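You operate a simulated robot arm through the tools that you are given. There is no shell and no other tool. Be economical: measure what you need, move in short steps, check, and stop when the job is done.

Carry out the task below with a simulated robot arm. There is one attempt and no reset: what you move stays moved.

Task
Put the lattice holder on the white saucer.
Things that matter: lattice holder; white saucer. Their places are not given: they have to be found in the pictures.

Only the result counts: the job must be done as asked and must still hold three seconds after the hand-in. Knocking over, shifting, dropping, spilling or breaking anything else fails it.

Robot
A 7-joint arm with a two-finger parallel gripper, fixed in place. Base frame: the origin is at the foot of the arm, x ahead of it, y to its left, z up; the work surface is at about z = 0. Units: m, rad, N and s.
With the tool pointing down near the work surface it reaches from about 0.22 to 0.58 m from the base axis. Its first joint turns from -1.152 to 1.152 rad. Payload 2.5 kg.
The TCP is the grasp point between the finger pads, 0.023 m short of the fingertips. In the tool frame z runs along the fingers and y along their closing line. Largest opening 0.094 m; finger width 0.038, thickness 0.01; the body of the gripper, 0.054 by 0.096 m, starts 0.039 m behind the TCP.
Orientation is told as [roll, pitch, yaw] about the base's x, y, z axes, in that order, counted from this pose: with the fingers straight down and closing along the base's y, the tool's x points along the base's -x, its y along +y and its z along -z.

Tools
- The arm moves only by the tool apply_moves. Its arguments are lists of equal length, an entry for each row: "travel": the shift along the tool's x, y, z in units of 50 mm (1.0 is 50 mm), a list of three; "dr": the turn, a rotation vector about the tool's x, y, z in units of 8 degrees (1.0 is 8 degrees), a list of three; "jaw": the opening in per cent of the stroke, from 0 (shut) to 100 (fully open). In form: {"travel": [[dx, dy, dz], ...], "dr": [[ax, ay, az], ...], "jaw": [jaw, ...]}. A call has 1 to 8 rows; each row shifts and turns the commanded pose from where the row before left it, along the tool's axes as they then stand. A call with a number of a shift or a turn outside -1 to 1 is refused whole. Each row takes 0.2 s and may step no farther than 0.05 m and 0.15 rad from the row before; otherwise, or with a gripper value out of range, the whole call is refused. Where a pose cannot be reached the arm comes as near as it can. A force on the tool above 40 N (or 10 N above the force at the start of the call, whichever is more), or a blocked arm, ends the call early, and 0.2 s more pass. The fingers move at their own pace (about 0.108 m/s each) and stop on an object; they squeeze with about 39 N. The grip force told is the motor's: it shows also when the fingers shut on nothing. Time passes only in rows, and 0.2 s behind the last, so rows that do not move let the fingers close. The reply holds the time, the measured pose of the TCP, the force on the tool along the base axes, the opening and the grip force, in the units named above and with some noise, and new pictures: "show" is both (left out), scene, wrist or none.
- Cameras (640 x 400 px; columns grow to the right, rows downward): "scene" is fixed at [0.0979, -0.402, 0.5545]; the picture's right is [0.92, -0.40, 0.00], its down [-0.22, -0.52, -0.82] and it looks along [0.33, 0.76, -0.57] (base axes); focal length 330 px, centre (320, 200). "wrist" rides on the gripper at [-0.039, 0, -0.044] in the tool frame; the picture's right is [0.00, -1.00, 0.00], its down [0.97, 0.00, -0.24] and it looks along [0.24, 0.00, 0.97] (tool axes); focal length 218 px, centre (320, 200).
- point_at(camera, pixels): for up to 12 pixels [column, row] of the newest picture of that camera ("zoom" is the newest enlarged one), the place [x, y, z] in the base frame of the surface seen there, good to about 0.003 m, but the place of the scene camera against the robot may be out by one fixed shift of up to 0.018 m in any direction. The clock stands still meanwhile.
- zoom(camera, box): a new picture of the part [left, top, right, bottom] of that camera's present view, enlarged. The clock stands still meanwhile.
- sign_off(): hands the job in; it is judged then, once.

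Keep the steps short. Do not move on a guess: measure, check each grasp and each placing, and mend mistakes. In all there are 60 turns and 120 pictures (those below and enlarged ones count). Leave the gripper open and the arm clear of the work at the hand-in unless told otherwise, and finish with a single line.

The tools are called after "Call:" as a command line: name --argument value ..., lists and objects as JSON in quotes. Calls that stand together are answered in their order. apply_moves: Moves the arm, as the interface text tells. Its arguments: {"type":"object","properties":{"travel":{"type":"array","items":{"type":"array","items":{"type":"number"}}},"dr":{"type":"array","items":{"type":"array","items":{"type":"number"}}},"jaw":{"type":"array","items":{"type":"number"}},"show":{"type":"string","enum":["both","scene","wrist","none"]}},"required":["travel","dr","jaw"]} The other tools are called the same way: point_at (camera, pixels) gives the place of the surface under pixels of a picture; zoom (camera, box) takes an enlarged picture of a part of a camera's view; sign_off () hands the job in.

At the start:

```text
clock: 0.0
ee_pos: [0.3303, 0.0784, 0.2514]
tool_rot: [0.0, 0.001, 0.0]
wrist_force: [0.4, -0.4, 0.0]
finger_gap: 0.0939
gripper_force: 0.1
```

scene: 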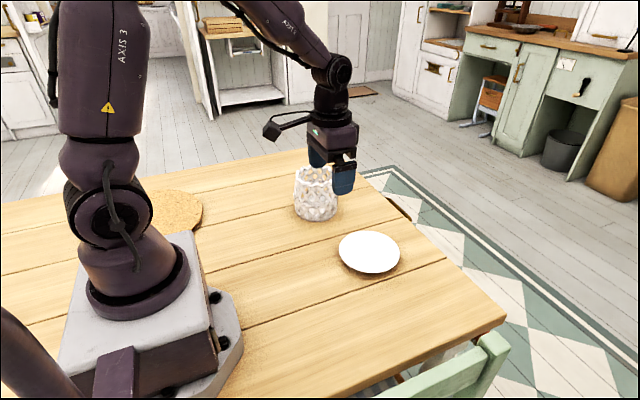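
wrist: 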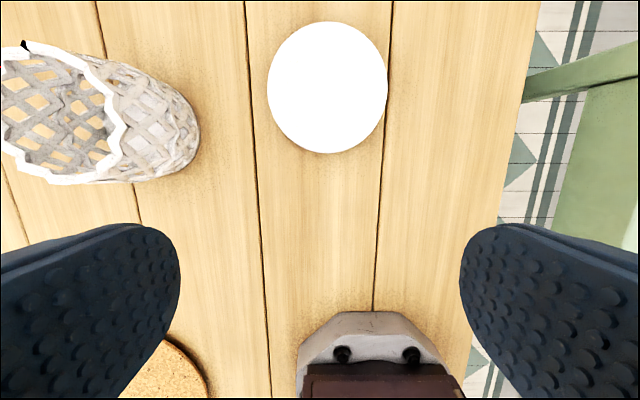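

The lattice holder appears at about (100,120) in the wrist view and the saucer at (328,88). I'll measure both and zoom in on the holder.

Call:
point_at --camera "wrist" --pixels '[[328, 88], [328, 25], [328, 150], [270, 88], [386, 88], [195, 130], [115, 150], [60, 178], [100, 75], [5, 150], [60, 110], [150, 175]]'

Call:
zoom --camera "scene" --box '[270, 140, 420, 290]'

Call:
point_at --camera "scene" --pixels '[[316, 212], [300, 190], [316, 175], [333, 200], [369, 252], [340, 252], [399, 252], [316, 200]]'

```text
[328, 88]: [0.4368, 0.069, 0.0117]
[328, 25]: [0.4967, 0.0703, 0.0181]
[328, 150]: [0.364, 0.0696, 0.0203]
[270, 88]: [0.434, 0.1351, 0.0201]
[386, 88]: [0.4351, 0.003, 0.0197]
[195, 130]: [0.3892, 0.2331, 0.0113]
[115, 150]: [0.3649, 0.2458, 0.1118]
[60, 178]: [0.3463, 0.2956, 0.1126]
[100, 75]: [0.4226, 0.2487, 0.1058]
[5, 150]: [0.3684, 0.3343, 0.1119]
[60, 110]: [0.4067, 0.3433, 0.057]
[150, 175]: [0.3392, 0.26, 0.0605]
```

```text
2.67 times, centred on (345, 215) of scene
```

zoom: 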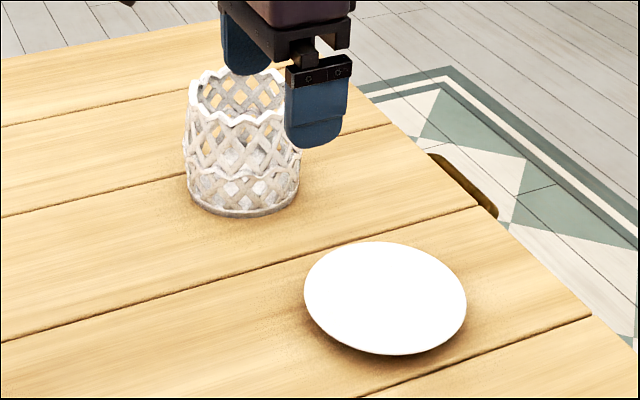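

```text
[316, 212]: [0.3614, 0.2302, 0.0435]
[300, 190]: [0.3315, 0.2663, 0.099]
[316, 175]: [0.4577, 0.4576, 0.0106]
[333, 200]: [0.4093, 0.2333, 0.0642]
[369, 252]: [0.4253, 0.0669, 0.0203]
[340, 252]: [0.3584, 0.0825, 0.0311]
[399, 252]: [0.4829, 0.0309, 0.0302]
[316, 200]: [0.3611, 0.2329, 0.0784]
```

The saucer's centre is near (0.433, 0.069) with a radius of about 0.066. The holder stands upright, with its axis near (0.385, 0.29) and its rim at z≈0.112. I'll move above it, staying high, for a better look.

Call:
apply_moves --travel '[[-0.25, 0.9, 0], [-0.25, 0.9, 0], [-0.25, 0.9, 0], [-0.25, 0.9, 0], [-0.2, 0.7, 0], [0, 0, 0]]' --dr '[[0, 0, 0], [0, 0, 0], [0, 0, 0], [0, 0, 0], [0, 0, 0], [0, 0, 0]]' --jaw '[100, 100, 100, 100, 100, 100]'

```text
clock: 1.4
ee_pos: [0.3903, 0.2939, 0.2487]
tool_rot: [0.0, -0.002, 0.001]
wrist_force: [0.1, 0.5, 0.2]
finger_gap: 0.0939
gripper_force: 0.0
```

scene: 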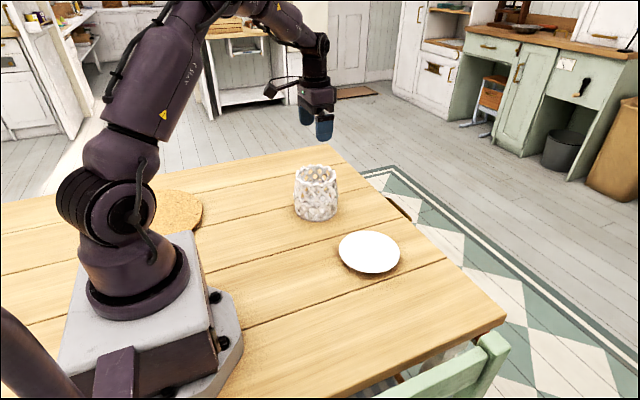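
wrist: 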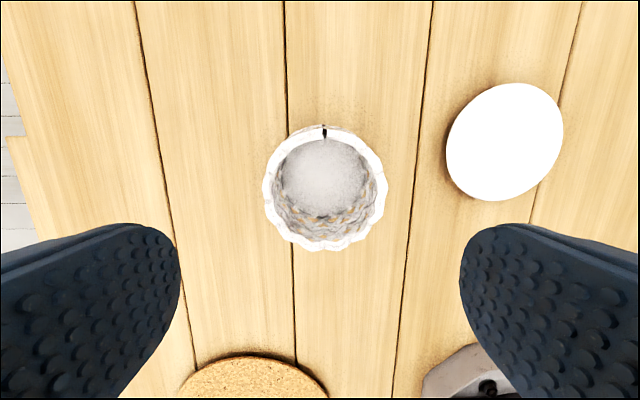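

The holder is centred at about (325,188) in the wrist view, and there is a dark mark on the rim at (324,132). I'll measure the rim and zoom in.

Call:
zoom --camera "wrist" --box '[245, 110, 405, 270]'

Call:
point_at --camera "wrist" --pixels '[[268, 185], [382, 185], [312, 137], [340, 134], [325, 244], [325, 160], [290, 150], [365, 150], [285, 225], [370, 225], [273, 185], [377, 185]]'

```text
2.50 times, centred on (325, 190) of wrist
```

zoom: 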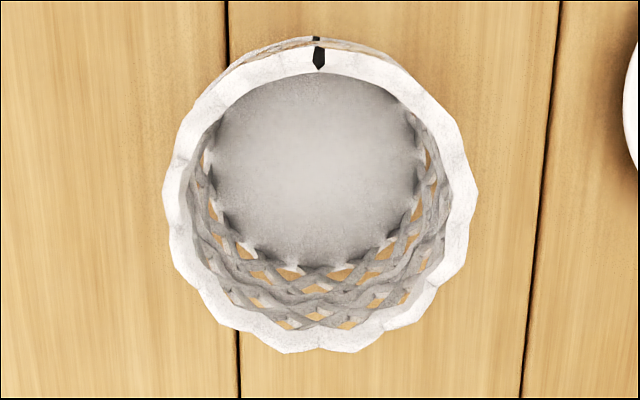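

```text
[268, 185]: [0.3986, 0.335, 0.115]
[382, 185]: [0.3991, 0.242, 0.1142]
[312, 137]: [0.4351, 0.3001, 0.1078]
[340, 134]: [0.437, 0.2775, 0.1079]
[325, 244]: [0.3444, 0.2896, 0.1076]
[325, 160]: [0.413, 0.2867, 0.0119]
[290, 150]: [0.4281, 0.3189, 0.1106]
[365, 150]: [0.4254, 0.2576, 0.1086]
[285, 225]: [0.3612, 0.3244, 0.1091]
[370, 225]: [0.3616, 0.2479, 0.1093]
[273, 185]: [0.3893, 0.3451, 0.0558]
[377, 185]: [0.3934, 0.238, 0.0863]
```

The rim's outer diameter is about 0.095 and the body is wider, so the fingers can't span it. I'll pinch the wall with one finger inside. First I'll check the wall's profile.

Call:
zoom --camera "scene" --box '[280, 155, 355, 230]'

Call:
point_at --camera "wrist" --pixels '[[373, 190], [375, 190], [378, 190], [385, 190], [371, 195], [367, 200], [363, 205], [276, 190], [279, 195]]'

```text
5.33 times, centred on (318, 192) of scene
```

zoom: 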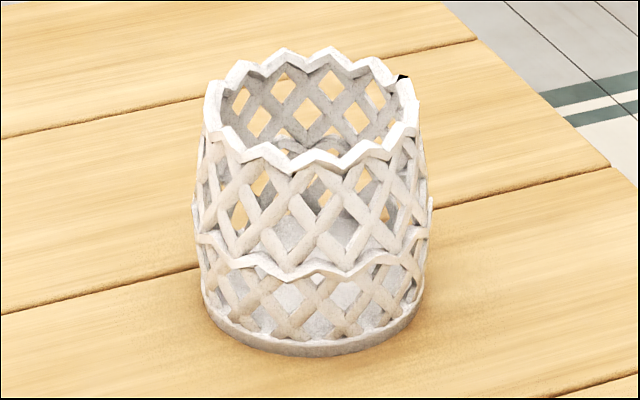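

```text
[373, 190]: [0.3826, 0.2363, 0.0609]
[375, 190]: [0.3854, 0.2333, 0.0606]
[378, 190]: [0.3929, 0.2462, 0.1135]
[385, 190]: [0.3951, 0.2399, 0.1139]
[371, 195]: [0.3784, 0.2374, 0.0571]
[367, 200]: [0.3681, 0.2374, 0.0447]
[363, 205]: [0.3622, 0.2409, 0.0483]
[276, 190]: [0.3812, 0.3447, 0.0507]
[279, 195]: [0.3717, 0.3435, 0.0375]
```

The wall leans inward by about 13° towards the top. I'll tilt the tool 12.8° to match, set the jaw to about 50 mm, and go to a point about 0.1 m back along the approach line at the holder's right (-y) wall.

Call:
apply_moves --travel '[[0, 0, 0], [0, 0, 0], [-0.03, -0.19, 0.55], [0, -0.19, 0.56], [0, 0, 0]]' --dr '[[0.8, 0, 0], [0.8, 0, 0], [0, 0, 0], [0, 0, 0], [0, 0, 0]]' --jaw '[53, 53, 53, 53, 53]'

```text
clock: 2.6
ee_pos: [0.3928, 0.2636, 0.1985]
tool_rot: [-0.224, 0.001, -0.001]
wrist_force: [0.2, -0.5, 0.1]
finger_gap: 0.0499
gripper_force: 0.0
```

scene: 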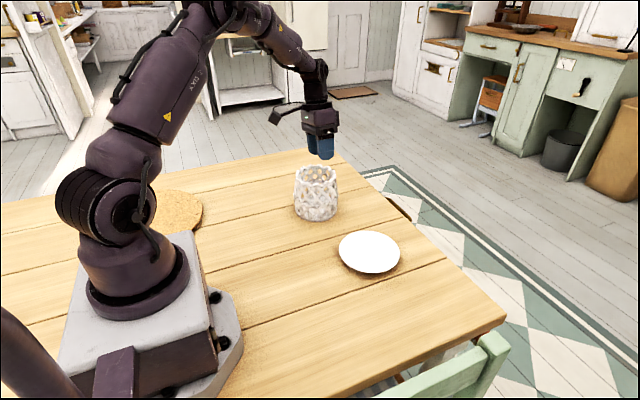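
wrist: 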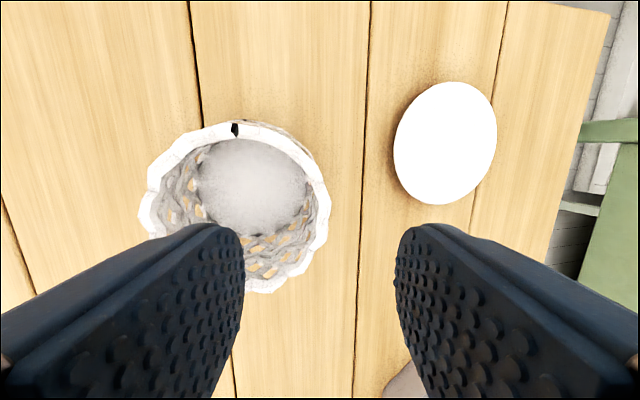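

The pose is as planned, with the right wall of the rim at about (322,200), midway between the fingers. I'll descend 70 mm along the tool axis and check.

Call:
apply_moves --travel '[[0, 0, 0.5], [0, 0, 0.5], [0, 0, 0.4], [0, 0, 0]]' --dr '[[0, 0, 0], [0, 0, 0], [0, 0, 0], [0, 0, 0]]' --jaw '[53, 53, 53, 53]'

Call:
zoom --camera "scene" --box '[270, 110, 370, 230]'

```text
clock: 3.6
ee_pos: [0.3908, 0.249, 0.1321]
tool_rot: [-0.224, 0.0, 0.0]
wrist_force: [0.1, 0.5, 0.0]
finger_gap: 0.05
gripper_force: 0.0
```

scene: 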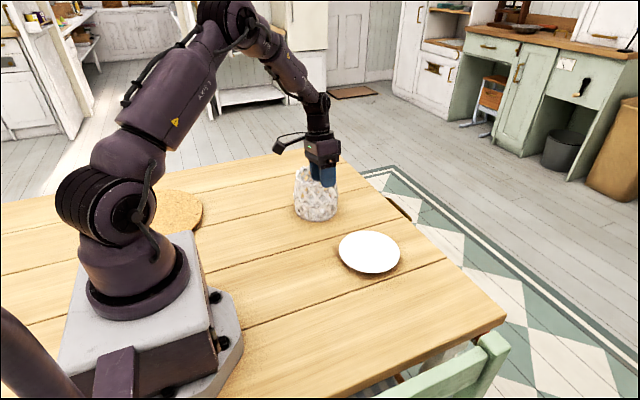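
wrist: 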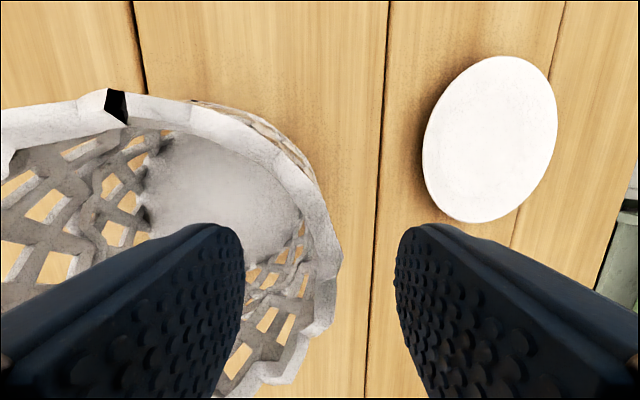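

```text
3.33 times, centred on (320, 170) of scene
```

zoom: 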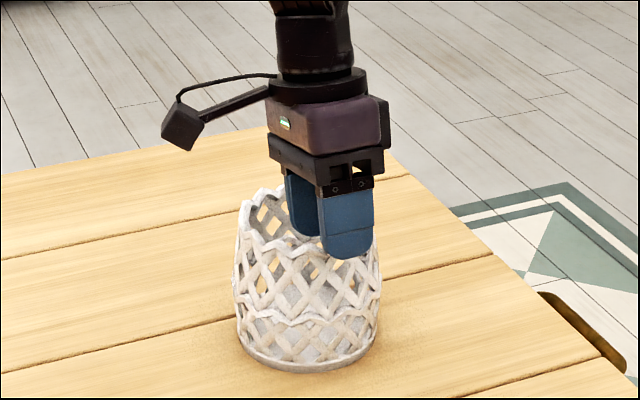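

The wall sits midway between the fingertips, at px 305–340 near row 262. I'll descend the last 30 mm.

Call:
apply_moves --travel '[[0, 0, 0.3], [0, 0, 0.3], [0, 0, 0]]' --dr '[[0, 0, 0], [0, 0, 0], [0, 0, 0]]' --jaw '[53, 53, 53]'

```text
clock: 4.4
ee_pos: [0.3912, 0.242, 0.1052]
tool_rot: [-0.223, 0.001, -0.001]
wrist_force: [0.0, -0.3, 0.5]
finger_gap: 0.0502
gripper_force: 0.1
```

scene: 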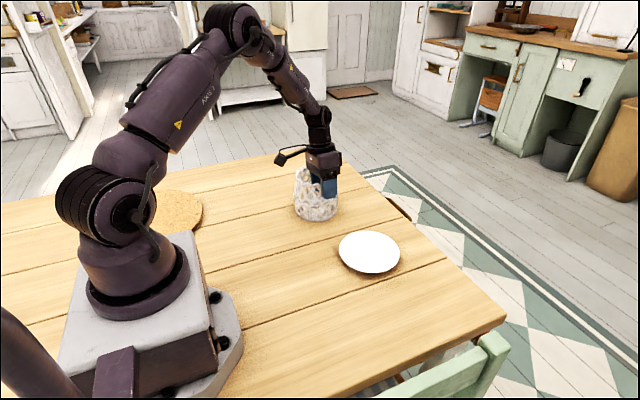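
wrist: 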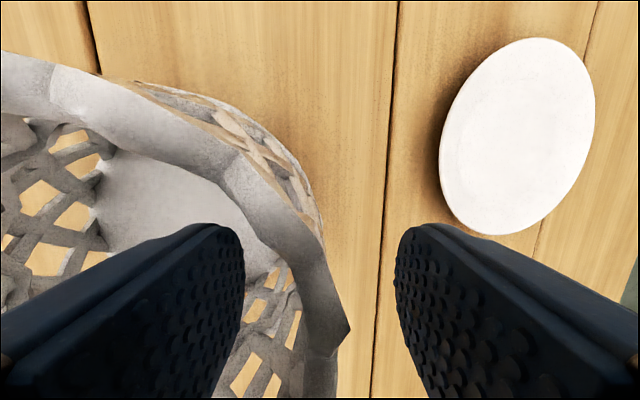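

The wall is still centred between the fingers and I read no contact force. I'll close the jaw.

Call:
apply_moves --travel '[[0, 0, 0], [0, 0, 0], [0, 0, 0], [0, 0, 0]]' --dr '[[0, 0, 0], [0, 0, 0], [0, 0, 0], [0, 0, 0]]' --jaw '[30, 10, 0, 0]'

Call:
zoom --camera "scene" --box '[270, 110, 370, 230]'

```text
clock: 5.4
ee_pos: [0.3922, 0.2417, 0.1055]
tool_rot: [-0.223, -0.002, 0.002]
wrist_force: [-2.4, 0.5, 13.1]
finger_gap: 0.0216
gripper_force: 39.2
```

scene: 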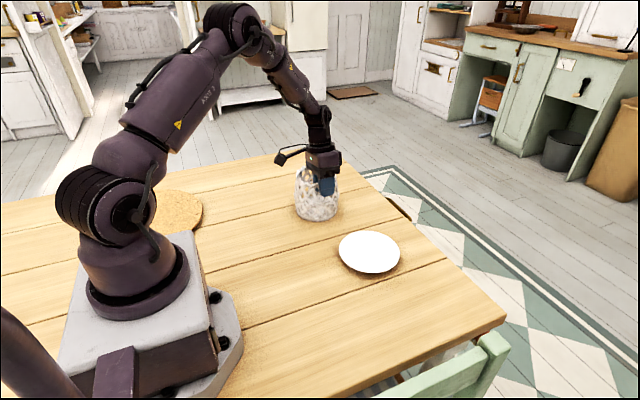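
wrist: 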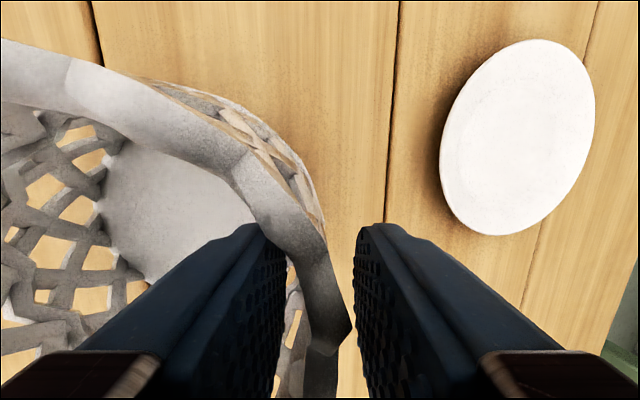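

```text
3.33 times, centred on (320, 170) of scene
```

zoom: 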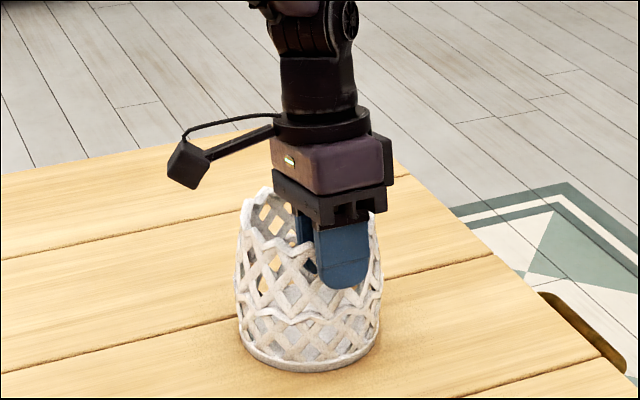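

The grip holds at 39 N with a gap of 21.6 mm. I'll test it with a straight-up lift of 20 mm.

Call:
apply_moves --travel '[[0, -0.0222, -0.0975], [0, -0.0222, -0.0975], [0, -0.0443, -0.195], [0, 0, 0]]' --dr '[[0, 0, 0], [0, 0, 0], [0, 0, 0], [0, 0, 0]]' --jaw '[0, 0, 0, 0]'

Call:
zoom --camera "scene" --box '[270, 110, 370, 230]'

```text
clock: 6.4
ee_pos: [0.3919, 0.2403, 0.1242]
tool_rot: [-0.221, -0.001, -0.001]
wrist_force: [1.7, 4.4, 6.4]
finger_gap: 0.0159
gripper_force: 39.3
```

scene: 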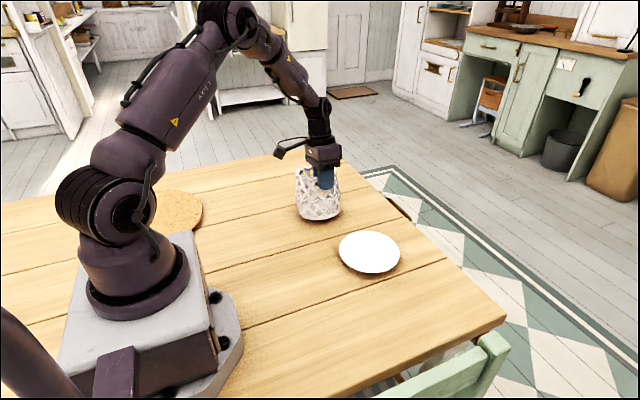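
wrist: 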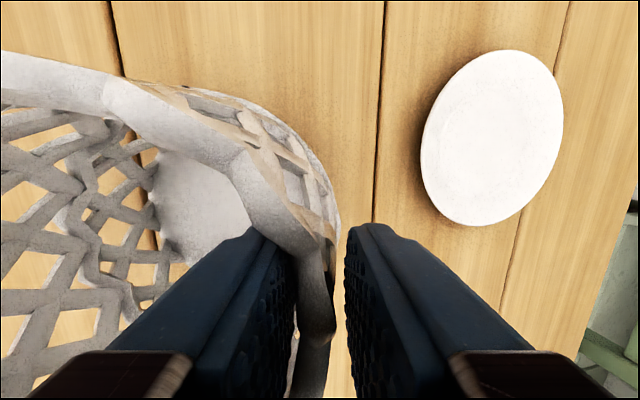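

```text
3.33 times, centred on (320, 170) of scene
```

zoom: 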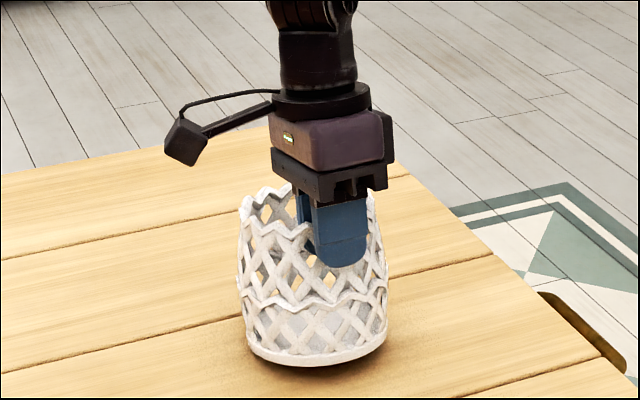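

The gap shrank to 15.9 mm and the holder seems to have tilted a little. I'll measure the rim and base to see how it hangs.

Call:
point_at --camera "wrist" --pixels '[[30, 68], [130, 98], [210, 150], [260, 200], [300, 240], [220, 195], [190, 220]]'

Call:
zoom --camera "scene" --box '[285, 150, 355, 230]'

Call:
point_at --camera "scene" --pixels '[[311, 169], [300, 177], [301, 210], [320, 218], [334, 211], [310, 216]]'

```text
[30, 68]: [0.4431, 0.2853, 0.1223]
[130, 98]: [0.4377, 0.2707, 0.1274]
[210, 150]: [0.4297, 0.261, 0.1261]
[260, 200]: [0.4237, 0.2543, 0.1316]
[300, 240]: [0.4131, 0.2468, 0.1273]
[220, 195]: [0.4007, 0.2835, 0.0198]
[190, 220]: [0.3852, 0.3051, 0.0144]
```

```text
5.00 times, centred on (320, 190) of scene
```

zoom: 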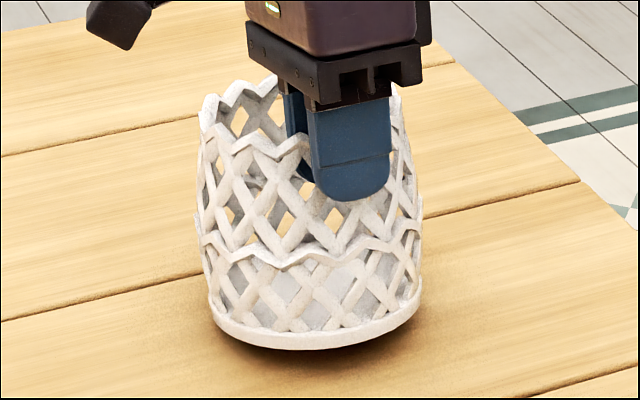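

```text
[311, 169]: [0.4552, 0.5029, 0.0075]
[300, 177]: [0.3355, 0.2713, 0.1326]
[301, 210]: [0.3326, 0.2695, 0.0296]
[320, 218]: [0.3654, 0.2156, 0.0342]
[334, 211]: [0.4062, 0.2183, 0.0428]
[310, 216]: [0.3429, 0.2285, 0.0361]
```

The far (+y) side is sagging by roughly 8° and probably still touches the table. I'll lift another 20 mm to see whether the tilt settles.

Call:
apply_moves --travel '[[0, -0.0443, -0.195], [0, -0.0443, -0.195], [0, 0, 0], [0, 0, 0]]' --dr '[[0, 0, 0], [0, 0, 0], [0, 0, 0], [0, 0, 0]]' --jaw '[0, 0, 0, 0]'

Call:
zoom --camera "scene" --box '[285, 140, 355, 220]'

Call:
point_at --camera "scene" --pixels '[[300, 172], [301, 207], [320, 214], [334, 207], [310, 212]]'

```text
clock: 7.4
ee_pos: [0.3908, 0.2409, 0.1429]
tool_rot: [-0.223, 0.001, 0.0]
wrist_force: [-2.0, -1.3, 1.6]
finger_gap: 0.0144
gripper_force: 38.6
```

scene: 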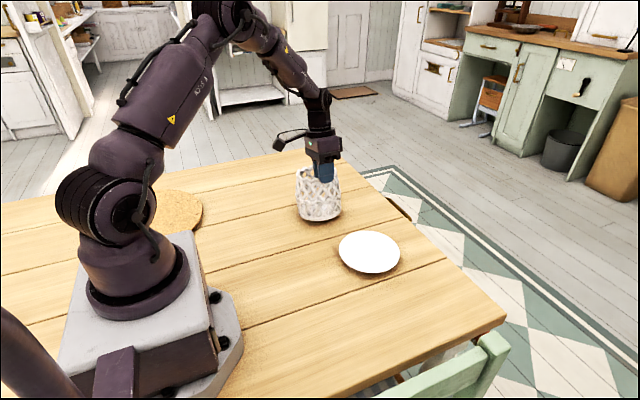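
wrist: 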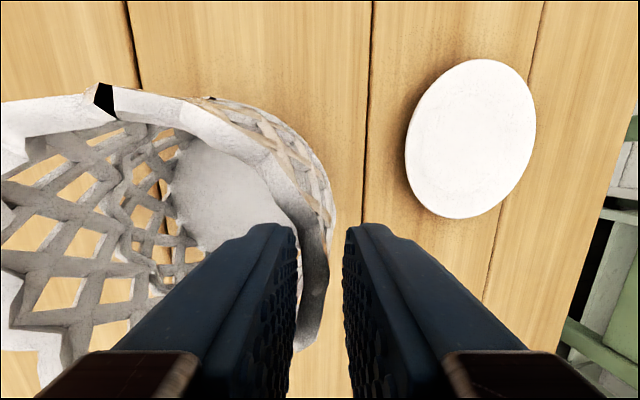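

```text
5.00 times, centred on (320, 180) of scene
```

zoom: 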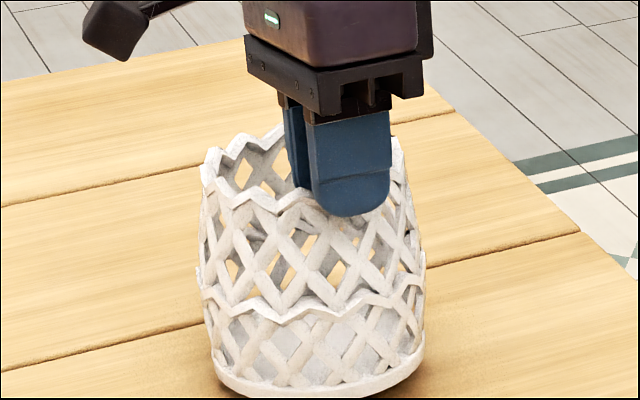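

```text
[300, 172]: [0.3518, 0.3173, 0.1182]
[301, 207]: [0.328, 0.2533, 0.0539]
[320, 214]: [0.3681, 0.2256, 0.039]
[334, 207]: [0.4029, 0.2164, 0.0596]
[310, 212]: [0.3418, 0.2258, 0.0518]
```

The wall near the rim is steeper than I estimated, so the holder has rotated to line up with the tilted pads, and the grip is now shallow. I'll rotate the tool back upright by 9.6° so the holder levels, then look before setting it down for a better grasp.

Call:
apply_moves --travel '[[0, 0, 0], [0, 0, 0], [0, 0, 0], [0, 0, 0]]' --dr '[[-0.4, 0, 0], [-0.4, 0, 0], [-0.4, 0, 0], [0, 0, 0]]' --jaw '[0, 0, 0, 0]'

Call:
zoom --camera "scene" --box '[275, 140, 365, 230]'

Call:
point_at --camera "wrist" --pixels '[[130, 98], [210, 130], [260, 180], [220, 195], [190, 200], [220, 170]]'

```text
clock: 8.4
ee_pos: [0.3917, 0.2396, 0.1428]
tool_rot: [-0.056, 0.0, 0.0]
wrist_force: [-0.1, 0.6, -3.1]
finger_gap: 0.0142
gripper_force: 39.1
```

scene: 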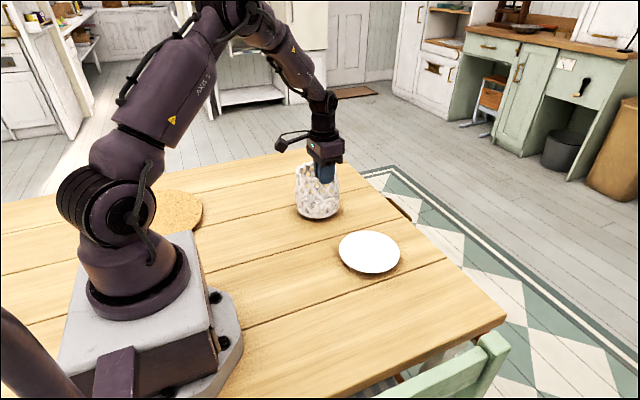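
wrist: 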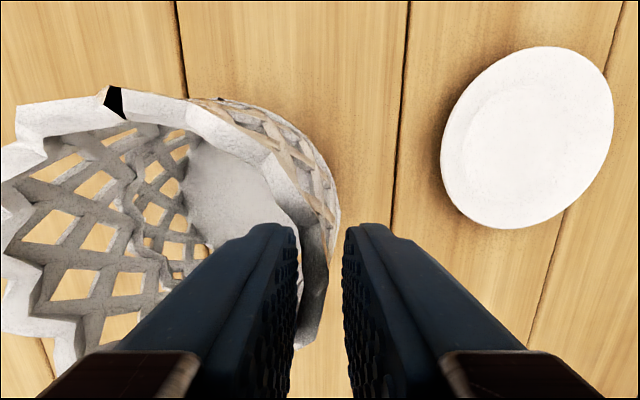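

```text
4.44 times, centred on (320, 185) of scene
```

zoom: 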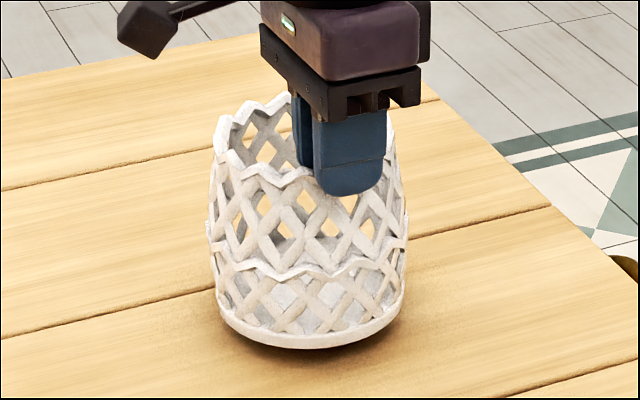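

```text
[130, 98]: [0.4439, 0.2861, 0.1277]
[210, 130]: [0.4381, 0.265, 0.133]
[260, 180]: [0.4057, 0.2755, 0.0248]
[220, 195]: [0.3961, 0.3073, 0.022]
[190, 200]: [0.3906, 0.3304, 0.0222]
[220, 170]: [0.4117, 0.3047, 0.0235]
```

The holder is now nearly level and hangs about 10 mm up, but the fingertips hold only the top of the rim. I'll lower 10 mm, release gently, and regrasp deeper.

Call:
apply_moves --travel '[[0, 0, 0.1], [0, 0, 0.1], [0, 0, 0], [0, 0, 0], [0, 0, 0], [0, 0, 0]]' --dr '[[0, 0, 0], [0, 0, 0], [0, 0, 0], [0, 0, 0], [0, 0, 0], [0, 0, 0]]' --jaw '[0, 0, 0, 25, 45, 53]'

Call:
zoom --camera "scene" --box '[275, 140, 365, 230]'

```text
clock: 9.8
ee_pos: [0.391, 0.2392, 0.1335]
tool_rot: [-0.057, -0.002, 0.0]
wrist_force: [0.1, 0.3, -0.1]
finger_gap: 0.0497
gripper_force: 0.1
```

scene: 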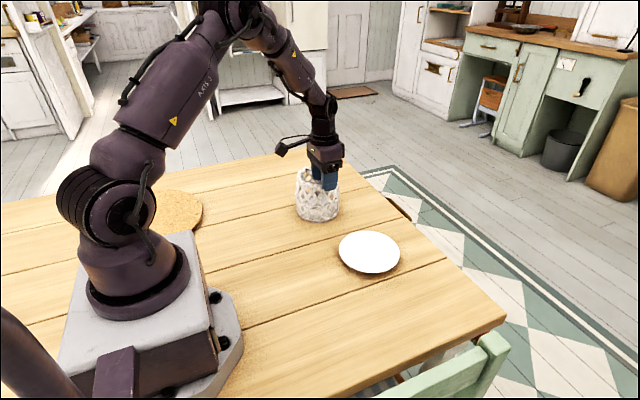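
wrist: 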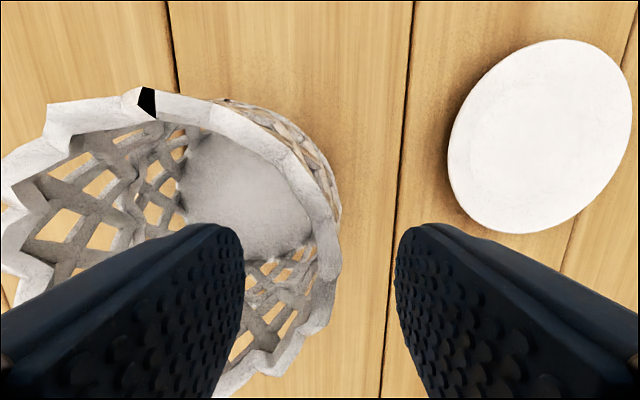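

```text
4.44 times, centred on (320, 185) of scene
```

zoom: 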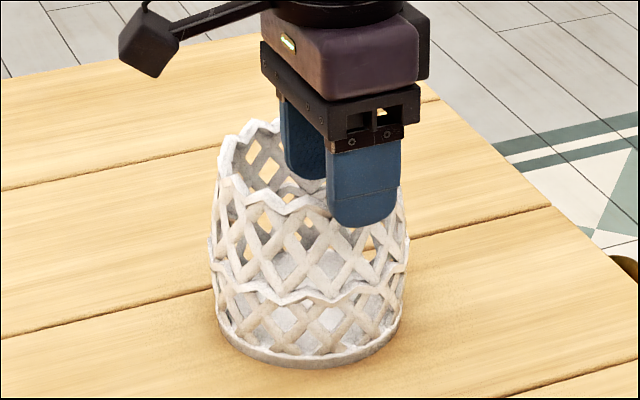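

The holder stands upright again, with the wall centred near px 327 between the fingers. The tool is tilted 3.2°. I'll descend 38 mm for a deep grip.

Call:
apply_moves --travel '[[0, -0.02, 0.3], [0, -0.02, 0.3], [0, 0, 0.17], [0, 0, 0]]' --dr '[[0, 0, 0], [0, 0, 0], [0, 0, 0], [0, 0, 0]]' --jaw '[53, 53, 53, 53]' --show "wrist"

Call:
zoom --camera "scene" --box '[275, 140, 365, 230]'

```text
clock: 10.8
ee_pos: [0.3911, 0.2359, 0.0947]
tool_rot: [-0.057, 0.002, 0.001]
wrist_force: [0.7, -0.7, -0.2]
finger_gap: 0.0498
gripper_force: 0.1
```

wrist: 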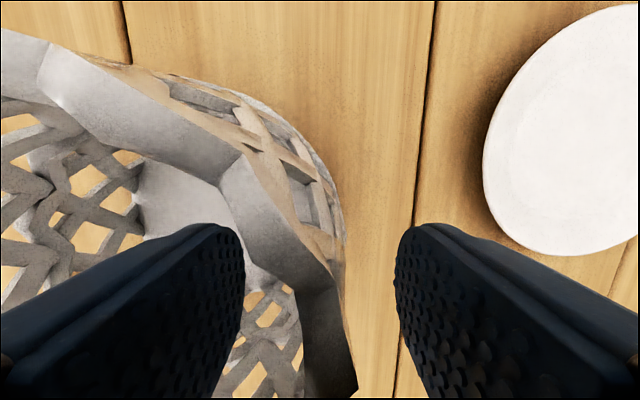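

```text
4.44 times, centred on (320, 185) of scene
```

zoom: 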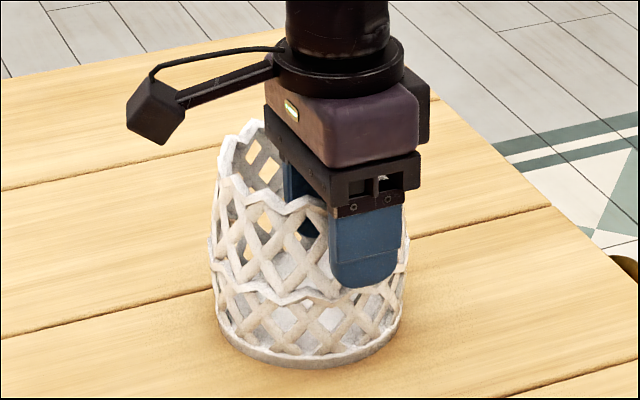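

The fingers are deep and there's no contact force. I'll close the jaw.

Call:
apply_moves --travel '[[0, 0, 0], [0, 0, 0], [0, 0, 0], [0, 0, 0]]' --dr '[[0, 0, 0], [0, 0, 0], [0, 0, 0], [0, 0, 0]]' --jaw '[30, 10, 0, 0]' --show "wrist"

Call:
zoom --camera "scene" --box '[275, 140, 365, 230]'

```text
clock: 11.8
ee_pos: [0.3917, 0.2369, 0.0959]
tool_rot: [-0.052, -0.003, 0.001]
wrist_force: [-0.6, -1.6, 17.8]
finger_gap: 0.0166
gripper_force: 39.0
```

wrist: 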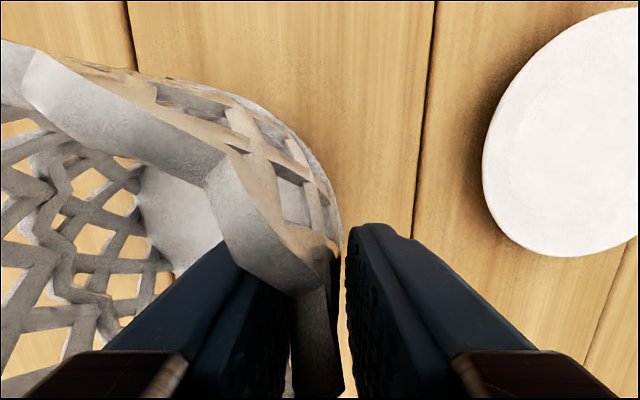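

```text
4.44 times, centred on (320, 185) of scene
```

zoom: 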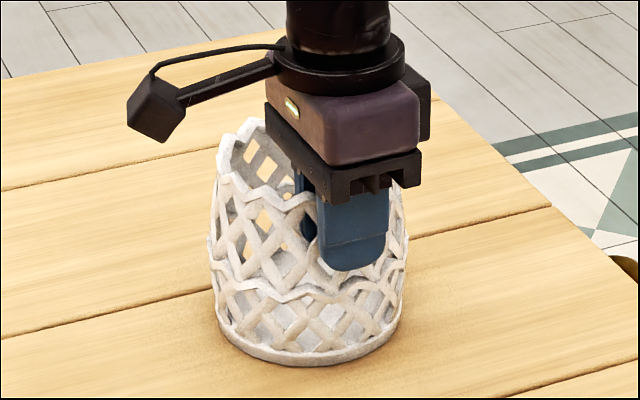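

The grip is 39 N with a gap of 16.6 mm. I'll lift 25 mm as a test.

Call:
apply_moves --travel '[[0, -0.006, -0.1], [0, -0.011, -0.2], [0, -0.011, -0.2], [0, 0, 0]]' --dr '[[0, 0, 0], [0, 0, 0], [0, 0, 0], [0, 0, 0]]' --jaw '[0, 0, 0, 0]' --show "wrist"

Call:
zoom --camera "scene" --box '[275, 140, 365, 230]'

Call:
point_at --camera "wrist" --pixels '[[190, 185], [170, 220], [205, 225], [180, 250], [160, 195]]'

```text
clock: 12.8
ee_pos: [0.391, 0.2364, 0.1203]
tool_rot: [-0.059, 0.002, 0.001]
wrist_force: [-0.7, 0.5, -2.9]
finger_gap: 0.0143
gripper_force: 38.9
```

wrist: 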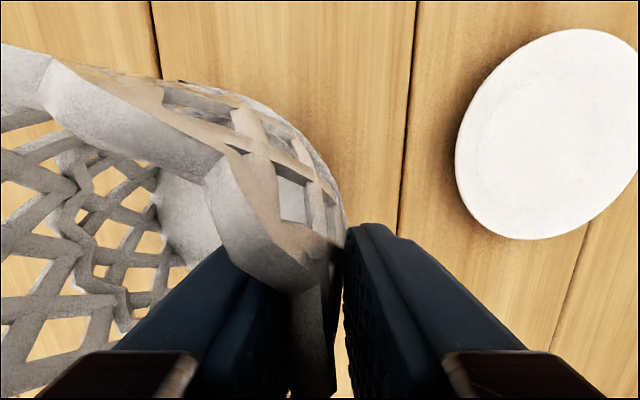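

```text
4.44 times, centred on (320, 185) of scene
```

zoom: 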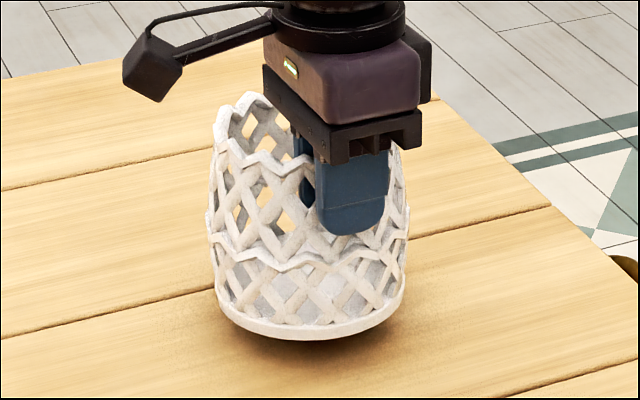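

```text
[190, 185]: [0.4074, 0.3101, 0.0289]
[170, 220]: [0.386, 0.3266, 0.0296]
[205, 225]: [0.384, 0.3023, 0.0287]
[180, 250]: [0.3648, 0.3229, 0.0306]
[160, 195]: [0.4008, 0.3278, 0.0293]
```

The holder is now held firmly. Its weight reads about 3 N, its floor is level at z≈0.029, and it hangs straight. I'll lift 50 mm more and carry it slowly towards the saucer.

Call:
apply_moves --travel '[[0, -0.02, -0.3], [0, -0.03, -0.5], [-0.1, -0.4, -0.2], [-0.15, -0.7, 0], [-0.15, -0.7, 0], [-0.15, -0.7, 0], [-0.15, -0.7, 0], [0, 0, 0]]' --dr '[[0, 0, 0], [0, 0, 0], [0, 0, 0], [0, 0, 0], [0, 0, 0], [0, 0, 0], [0, 0, 0], [0, 0, 0]]' --jaw '[0, 0, 0, 0, 0, 0, 0, 0]'

```text
clock: 14.6
ee_pos: [0.4278, 0.0774, 0.1777]
tool_rot: [-0.056, 0.0, 0.001]
wrist_force: [0.2, 0.2, -3.3]
finger_gap: 0.0145
gripper_force: 38.4
```

scene: 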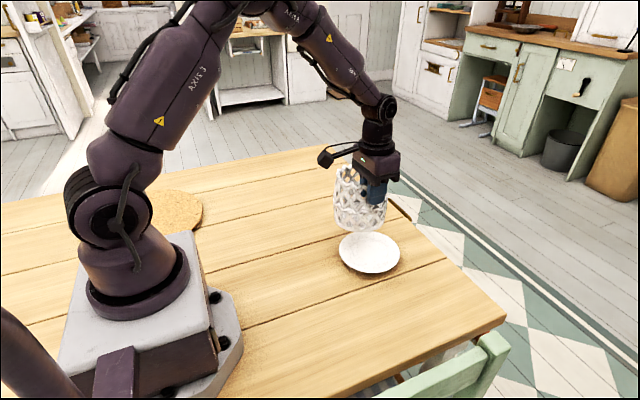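
wrist: 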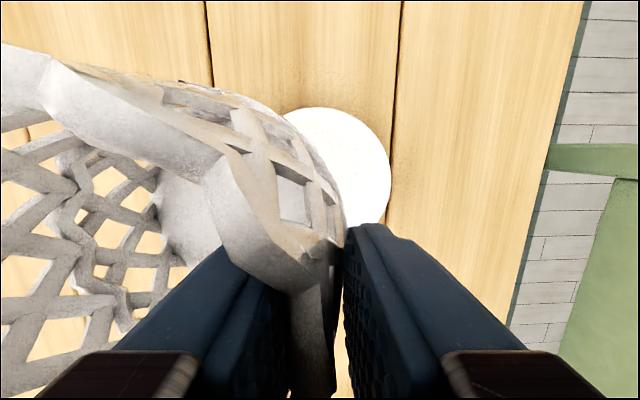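

The holder is held steadily at the side of the saucer. I'll measure its base against the saucer in the scene camera, where the fixed shift cancels out.

Call:
zoom --camera "scene" --box '[310, 150, 430, 290]'

```text
2.86 times, centred on (370, 220) of scene
```

zoom: 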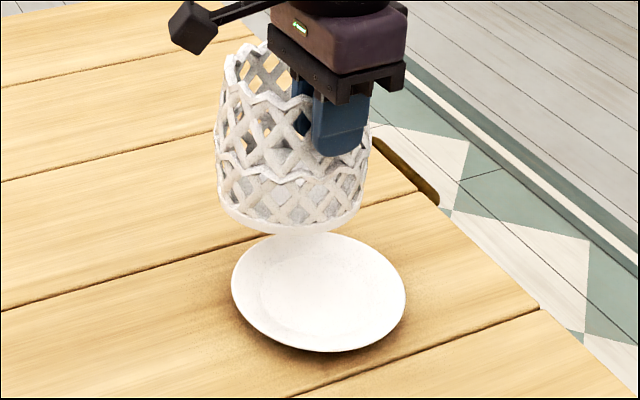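

Call:
point_at --camera "zoom" --pixels '[[222, 212], [235, 223], [255, 231], [280, 235], [300, 235], [325, 230], [345, 222], [354, 214], [318, 292], [236, 285], [401, 302], [300, 348]]'

Call:
point_at --camera "wrist" --pixels '[[180, 185], [175, 220], [205, 225], [185, 250], [160, 195], [60, 80], [130, 125], [200, 165], [20, 65], [240, 210]]'

```text
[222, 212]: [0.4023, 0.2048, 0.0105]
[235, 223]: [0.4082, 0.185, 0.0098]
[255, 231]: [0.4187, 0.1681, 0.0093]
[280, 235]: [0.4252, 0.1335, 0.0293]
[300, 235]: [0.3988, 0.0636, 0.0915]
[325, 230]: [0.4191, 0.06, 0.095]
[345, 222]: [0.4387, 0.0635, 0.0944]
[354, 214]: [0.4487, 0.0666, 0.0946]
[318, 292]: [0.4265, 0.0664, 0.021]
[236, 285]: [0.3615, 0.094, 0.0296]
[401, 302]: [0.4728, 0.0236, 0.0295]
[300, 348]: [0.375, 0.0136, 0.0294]
```

```text
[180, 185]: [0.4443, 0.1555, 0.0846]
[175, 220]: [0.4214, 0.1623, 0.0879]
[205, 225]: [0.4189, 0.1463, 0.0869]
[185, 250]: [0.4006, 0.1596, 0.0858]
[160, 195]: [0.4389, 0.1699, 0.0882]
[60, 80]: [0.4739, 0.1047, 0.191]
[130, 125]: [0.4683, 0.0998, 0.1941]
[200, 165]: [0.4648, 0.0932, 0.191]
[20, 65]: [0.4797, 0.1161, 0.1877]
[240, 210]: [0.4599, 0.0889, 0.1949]
```

From circle fits, the holder's base has a radius of about 0.056 and must move about 55 mm in -y and almost nothing in x to be over the saucer. I'll do that, lower 35 mm and check.

Call:
apply_moves --travel '[[0, -0.55, 0], [0, -0.55, 0.06], [0, 0, 0.35], [0, 0, 0.35], [0, 0, 0]]' --dr '[[0, 0, 0], [0, 0, 0], [0, 0, 0], [0, 0, 0], [0, 0, 0]]' --jaw '[0, 0, 0, 0, 0]'

Call:
zoom --camera "scene" --box '[320, 180, 430, 290]'

```text
clock: 15.8
ee_pos: [0.426, 0.0194, 0.1426]
tool_rot: [-0.056, -0.002, 0.0]
wrist_force: [-0.6, 0.4, -3.7]
finger_gap: 0.0142
gripper_force: 39.2
```

scene: 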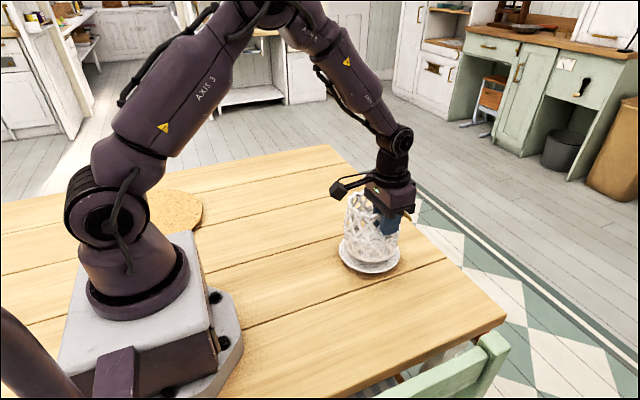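
wrist: 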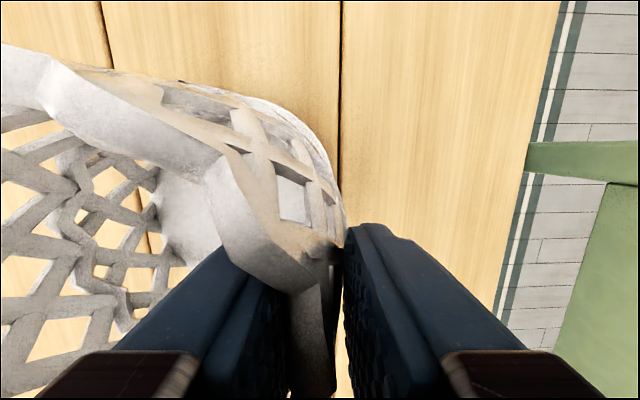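

```text
3.64 times, centred on (375, 235) of scene
```

zoom: 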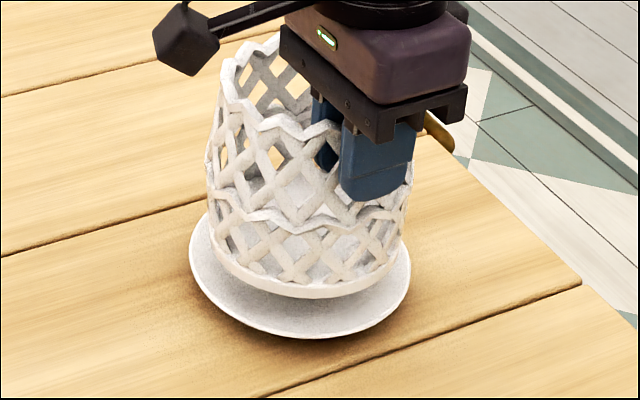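

The holder hovers over the saucer. I'll measure the base edge and saucer edge together.

Call:
point_at --camera "zoom" --pixels '[[215, 255], [240, 278], [270, 291], [305, 295], [340, 291], [375, 276], [395, 260], [193, 268], [225, 312], [290, 335], [365, 320], [408, 272]]'

Call:
zoom --camera "wrist" --box '[220, 60, 380, 260]'

```text
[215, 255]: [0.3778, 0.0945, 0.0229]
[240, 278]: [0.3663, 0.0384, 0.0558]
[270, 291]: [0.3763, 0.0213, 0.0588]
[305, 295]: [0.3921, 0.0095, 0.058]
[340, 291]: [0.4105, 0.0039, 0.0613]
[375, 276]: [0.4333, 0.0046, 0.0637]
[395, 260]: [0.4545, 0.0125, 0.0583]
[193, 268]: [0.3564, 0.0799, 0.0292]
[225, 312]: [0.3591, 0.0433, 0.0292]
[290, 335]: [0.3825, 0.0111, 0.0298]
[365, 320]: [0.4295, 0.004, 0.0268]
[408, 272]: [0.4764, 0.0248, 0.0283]
```

```text
2.00 times, centred on (300, 160) of wrist
```

zoom: 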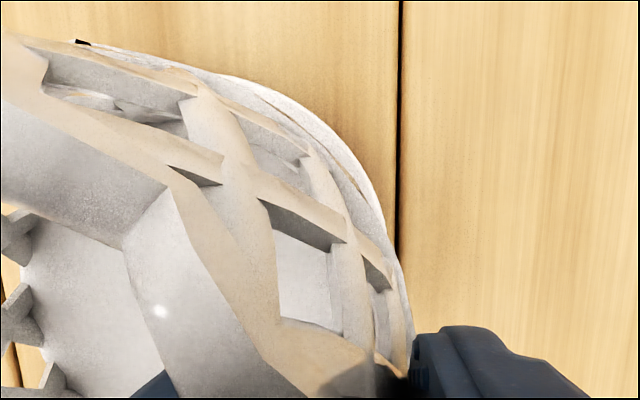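

The base centre is about (0.4205, 0.061) and the saucer centre about (0.4215, 0.067) in the same frame. I'll shift +5.5 mm in y and +1 mm in x, lower 24 mm and check.

Call:
apply_moves --travel '[[-0.02, 0.11, 0], [0, 0, 0.2], [0, 0, 0.2], [0, 0, 0.08], [0, 0, 0]]' --dr '[[0, 0, 0], [0, 0, 0], [0, 0, 0], [0, 0, 0], [0, 0, 0]]' --jaw '[0, 0, 0, 0, 0]' --show "wrist"

Call:
zoom --camera "scene" --box '[325, 190, 415, 280]'

```text
clock: 17.0
ee_pos: [0.4278, 0.024, 0.1185]
tool_rot: [-0.056, 0.001, 0.001]
wrist_force: [0.5, -0.1, -2.0]
finger_gap: 0.0144
gripper_force: 38.7
```

wrist: 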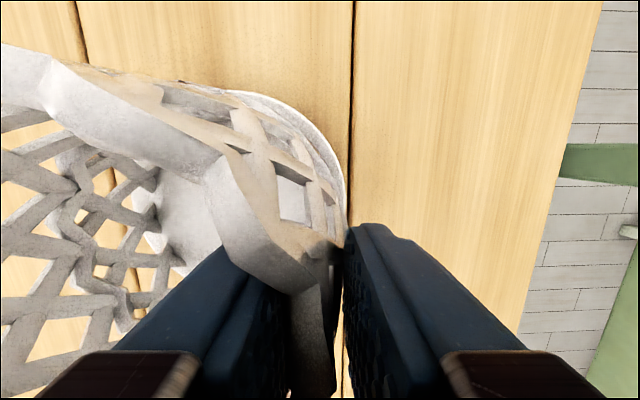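

```text
4.44 times, centred on (370, 235) of scene
```

zoom: 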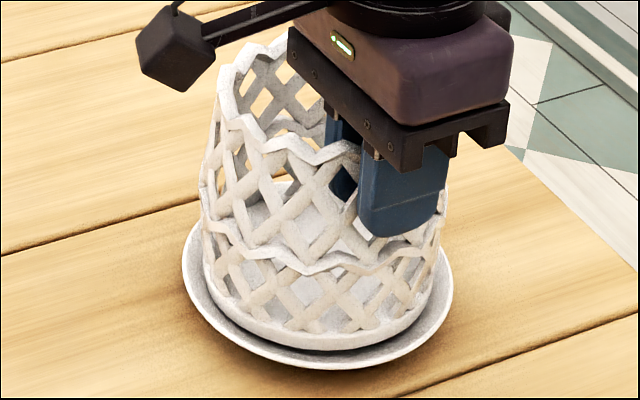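

The base sits inside the saucer's rim all round. I'll lower in fine steps and watch the force.

Call:
apply_moves --travel '[[0, 0, 0.05], [0, 0, 0.05], [0, 0, 0]]' --dr '[[0, 0, 0], [0, 0, 0], [0, 0, 0]]' --jaw '[0, 0, 0]' --show "none"

Call:
zoom --camera "scene" --box '[325, 190, 415, 280]'

```text
clock: 17.8
ee_pos: [0.4286, 0.0219, 0.116]
tool_rot: [-0.057, -0.005, 0.0]
wrist_force: [-0.6, -9.7, 28.5]
finger_gap: 0.0149
gripper_force: 38.7
```

```text
4.44 times, centred on (370, 235) of scene
```

zoom: 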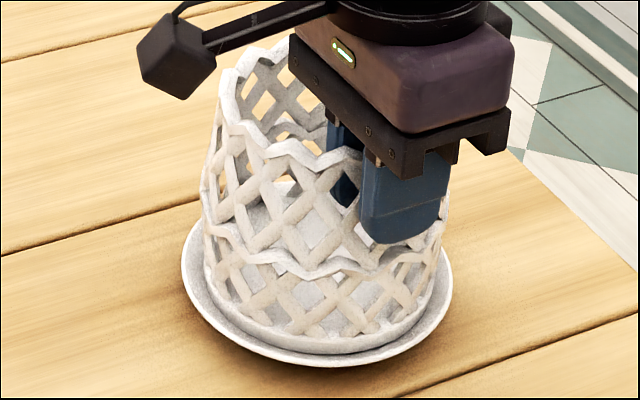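

Contact is at TCP z≈0.116, with the base bottom at about 0.013, which matches the saucer's surface. I'll back off 3 mm to relieve the press and read the force before releasing.

Call:
apply_moves --travel '[[0, 0, -0.03], [0, 0, -0.03], [0, 0, 0]]' --dr '[[0, 0, 0], [0, 0, 0], [0, 0, 0]]' --jaw '[0, 0, 0]' --show "none"

Call:
zoom --camera "scene" --box '[325, 190, 415, 280]'

```text
clock: 18.6
ee_pos: [0.4257, 0.0243, 0.1166]
tool_rot: [-0.055, 0.003, 0.0]
wrist_force: [0.9, -0.6, 1.0]
finger_gap: 0.0145
gripper_force: 38.5
```

```text
4.44 times, centred on (370, 235) of scene
```

zoom: 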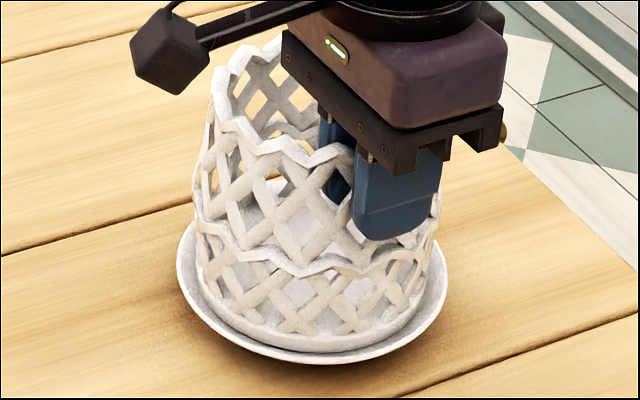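

The force is now near zero with the holder's weight on the saucer, and it sits inside the rim. I'll open gently to about 45%.

Call:
apply_moves --travel '[[0, 0, 0], [0, 0, 0], [0, 0, 0], [0, 0, 0], [0, 0, 0]]' --dr '[[0, 0, 0], [0, 0, 0], [0, 0, 0], [0, 0, 0], [0, 0, 0]]' --jaw '[18, 25, 35, 45, 45]' --show "wrist"

Call:
zoom --camera "scene" --box '[325, 190, 415, 280]'

```text
clock: 19.8
ee_pos: [0.4275, 0.0244, 0.1175]
tool_rot: [-0.054, 0.001, 0.0]
wrist_force: [0.1, 0.4, 0.2]
finger_gap: 0.0423
gripper_force: 0.0
```

wrist: 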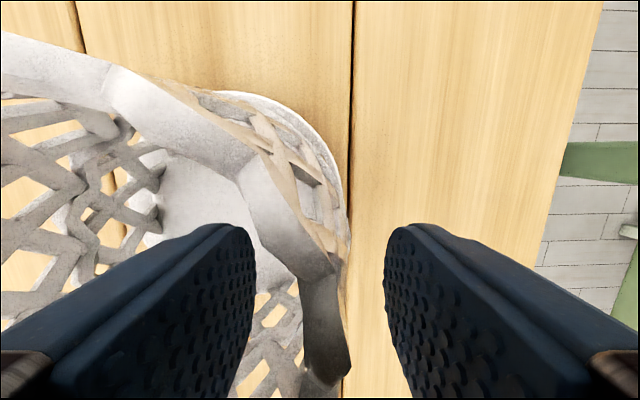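

```text
4.44 times, centred on (370, 235) of scene
```

zoom: 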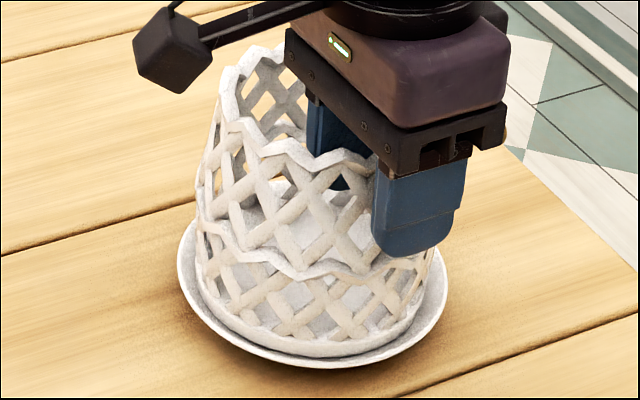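

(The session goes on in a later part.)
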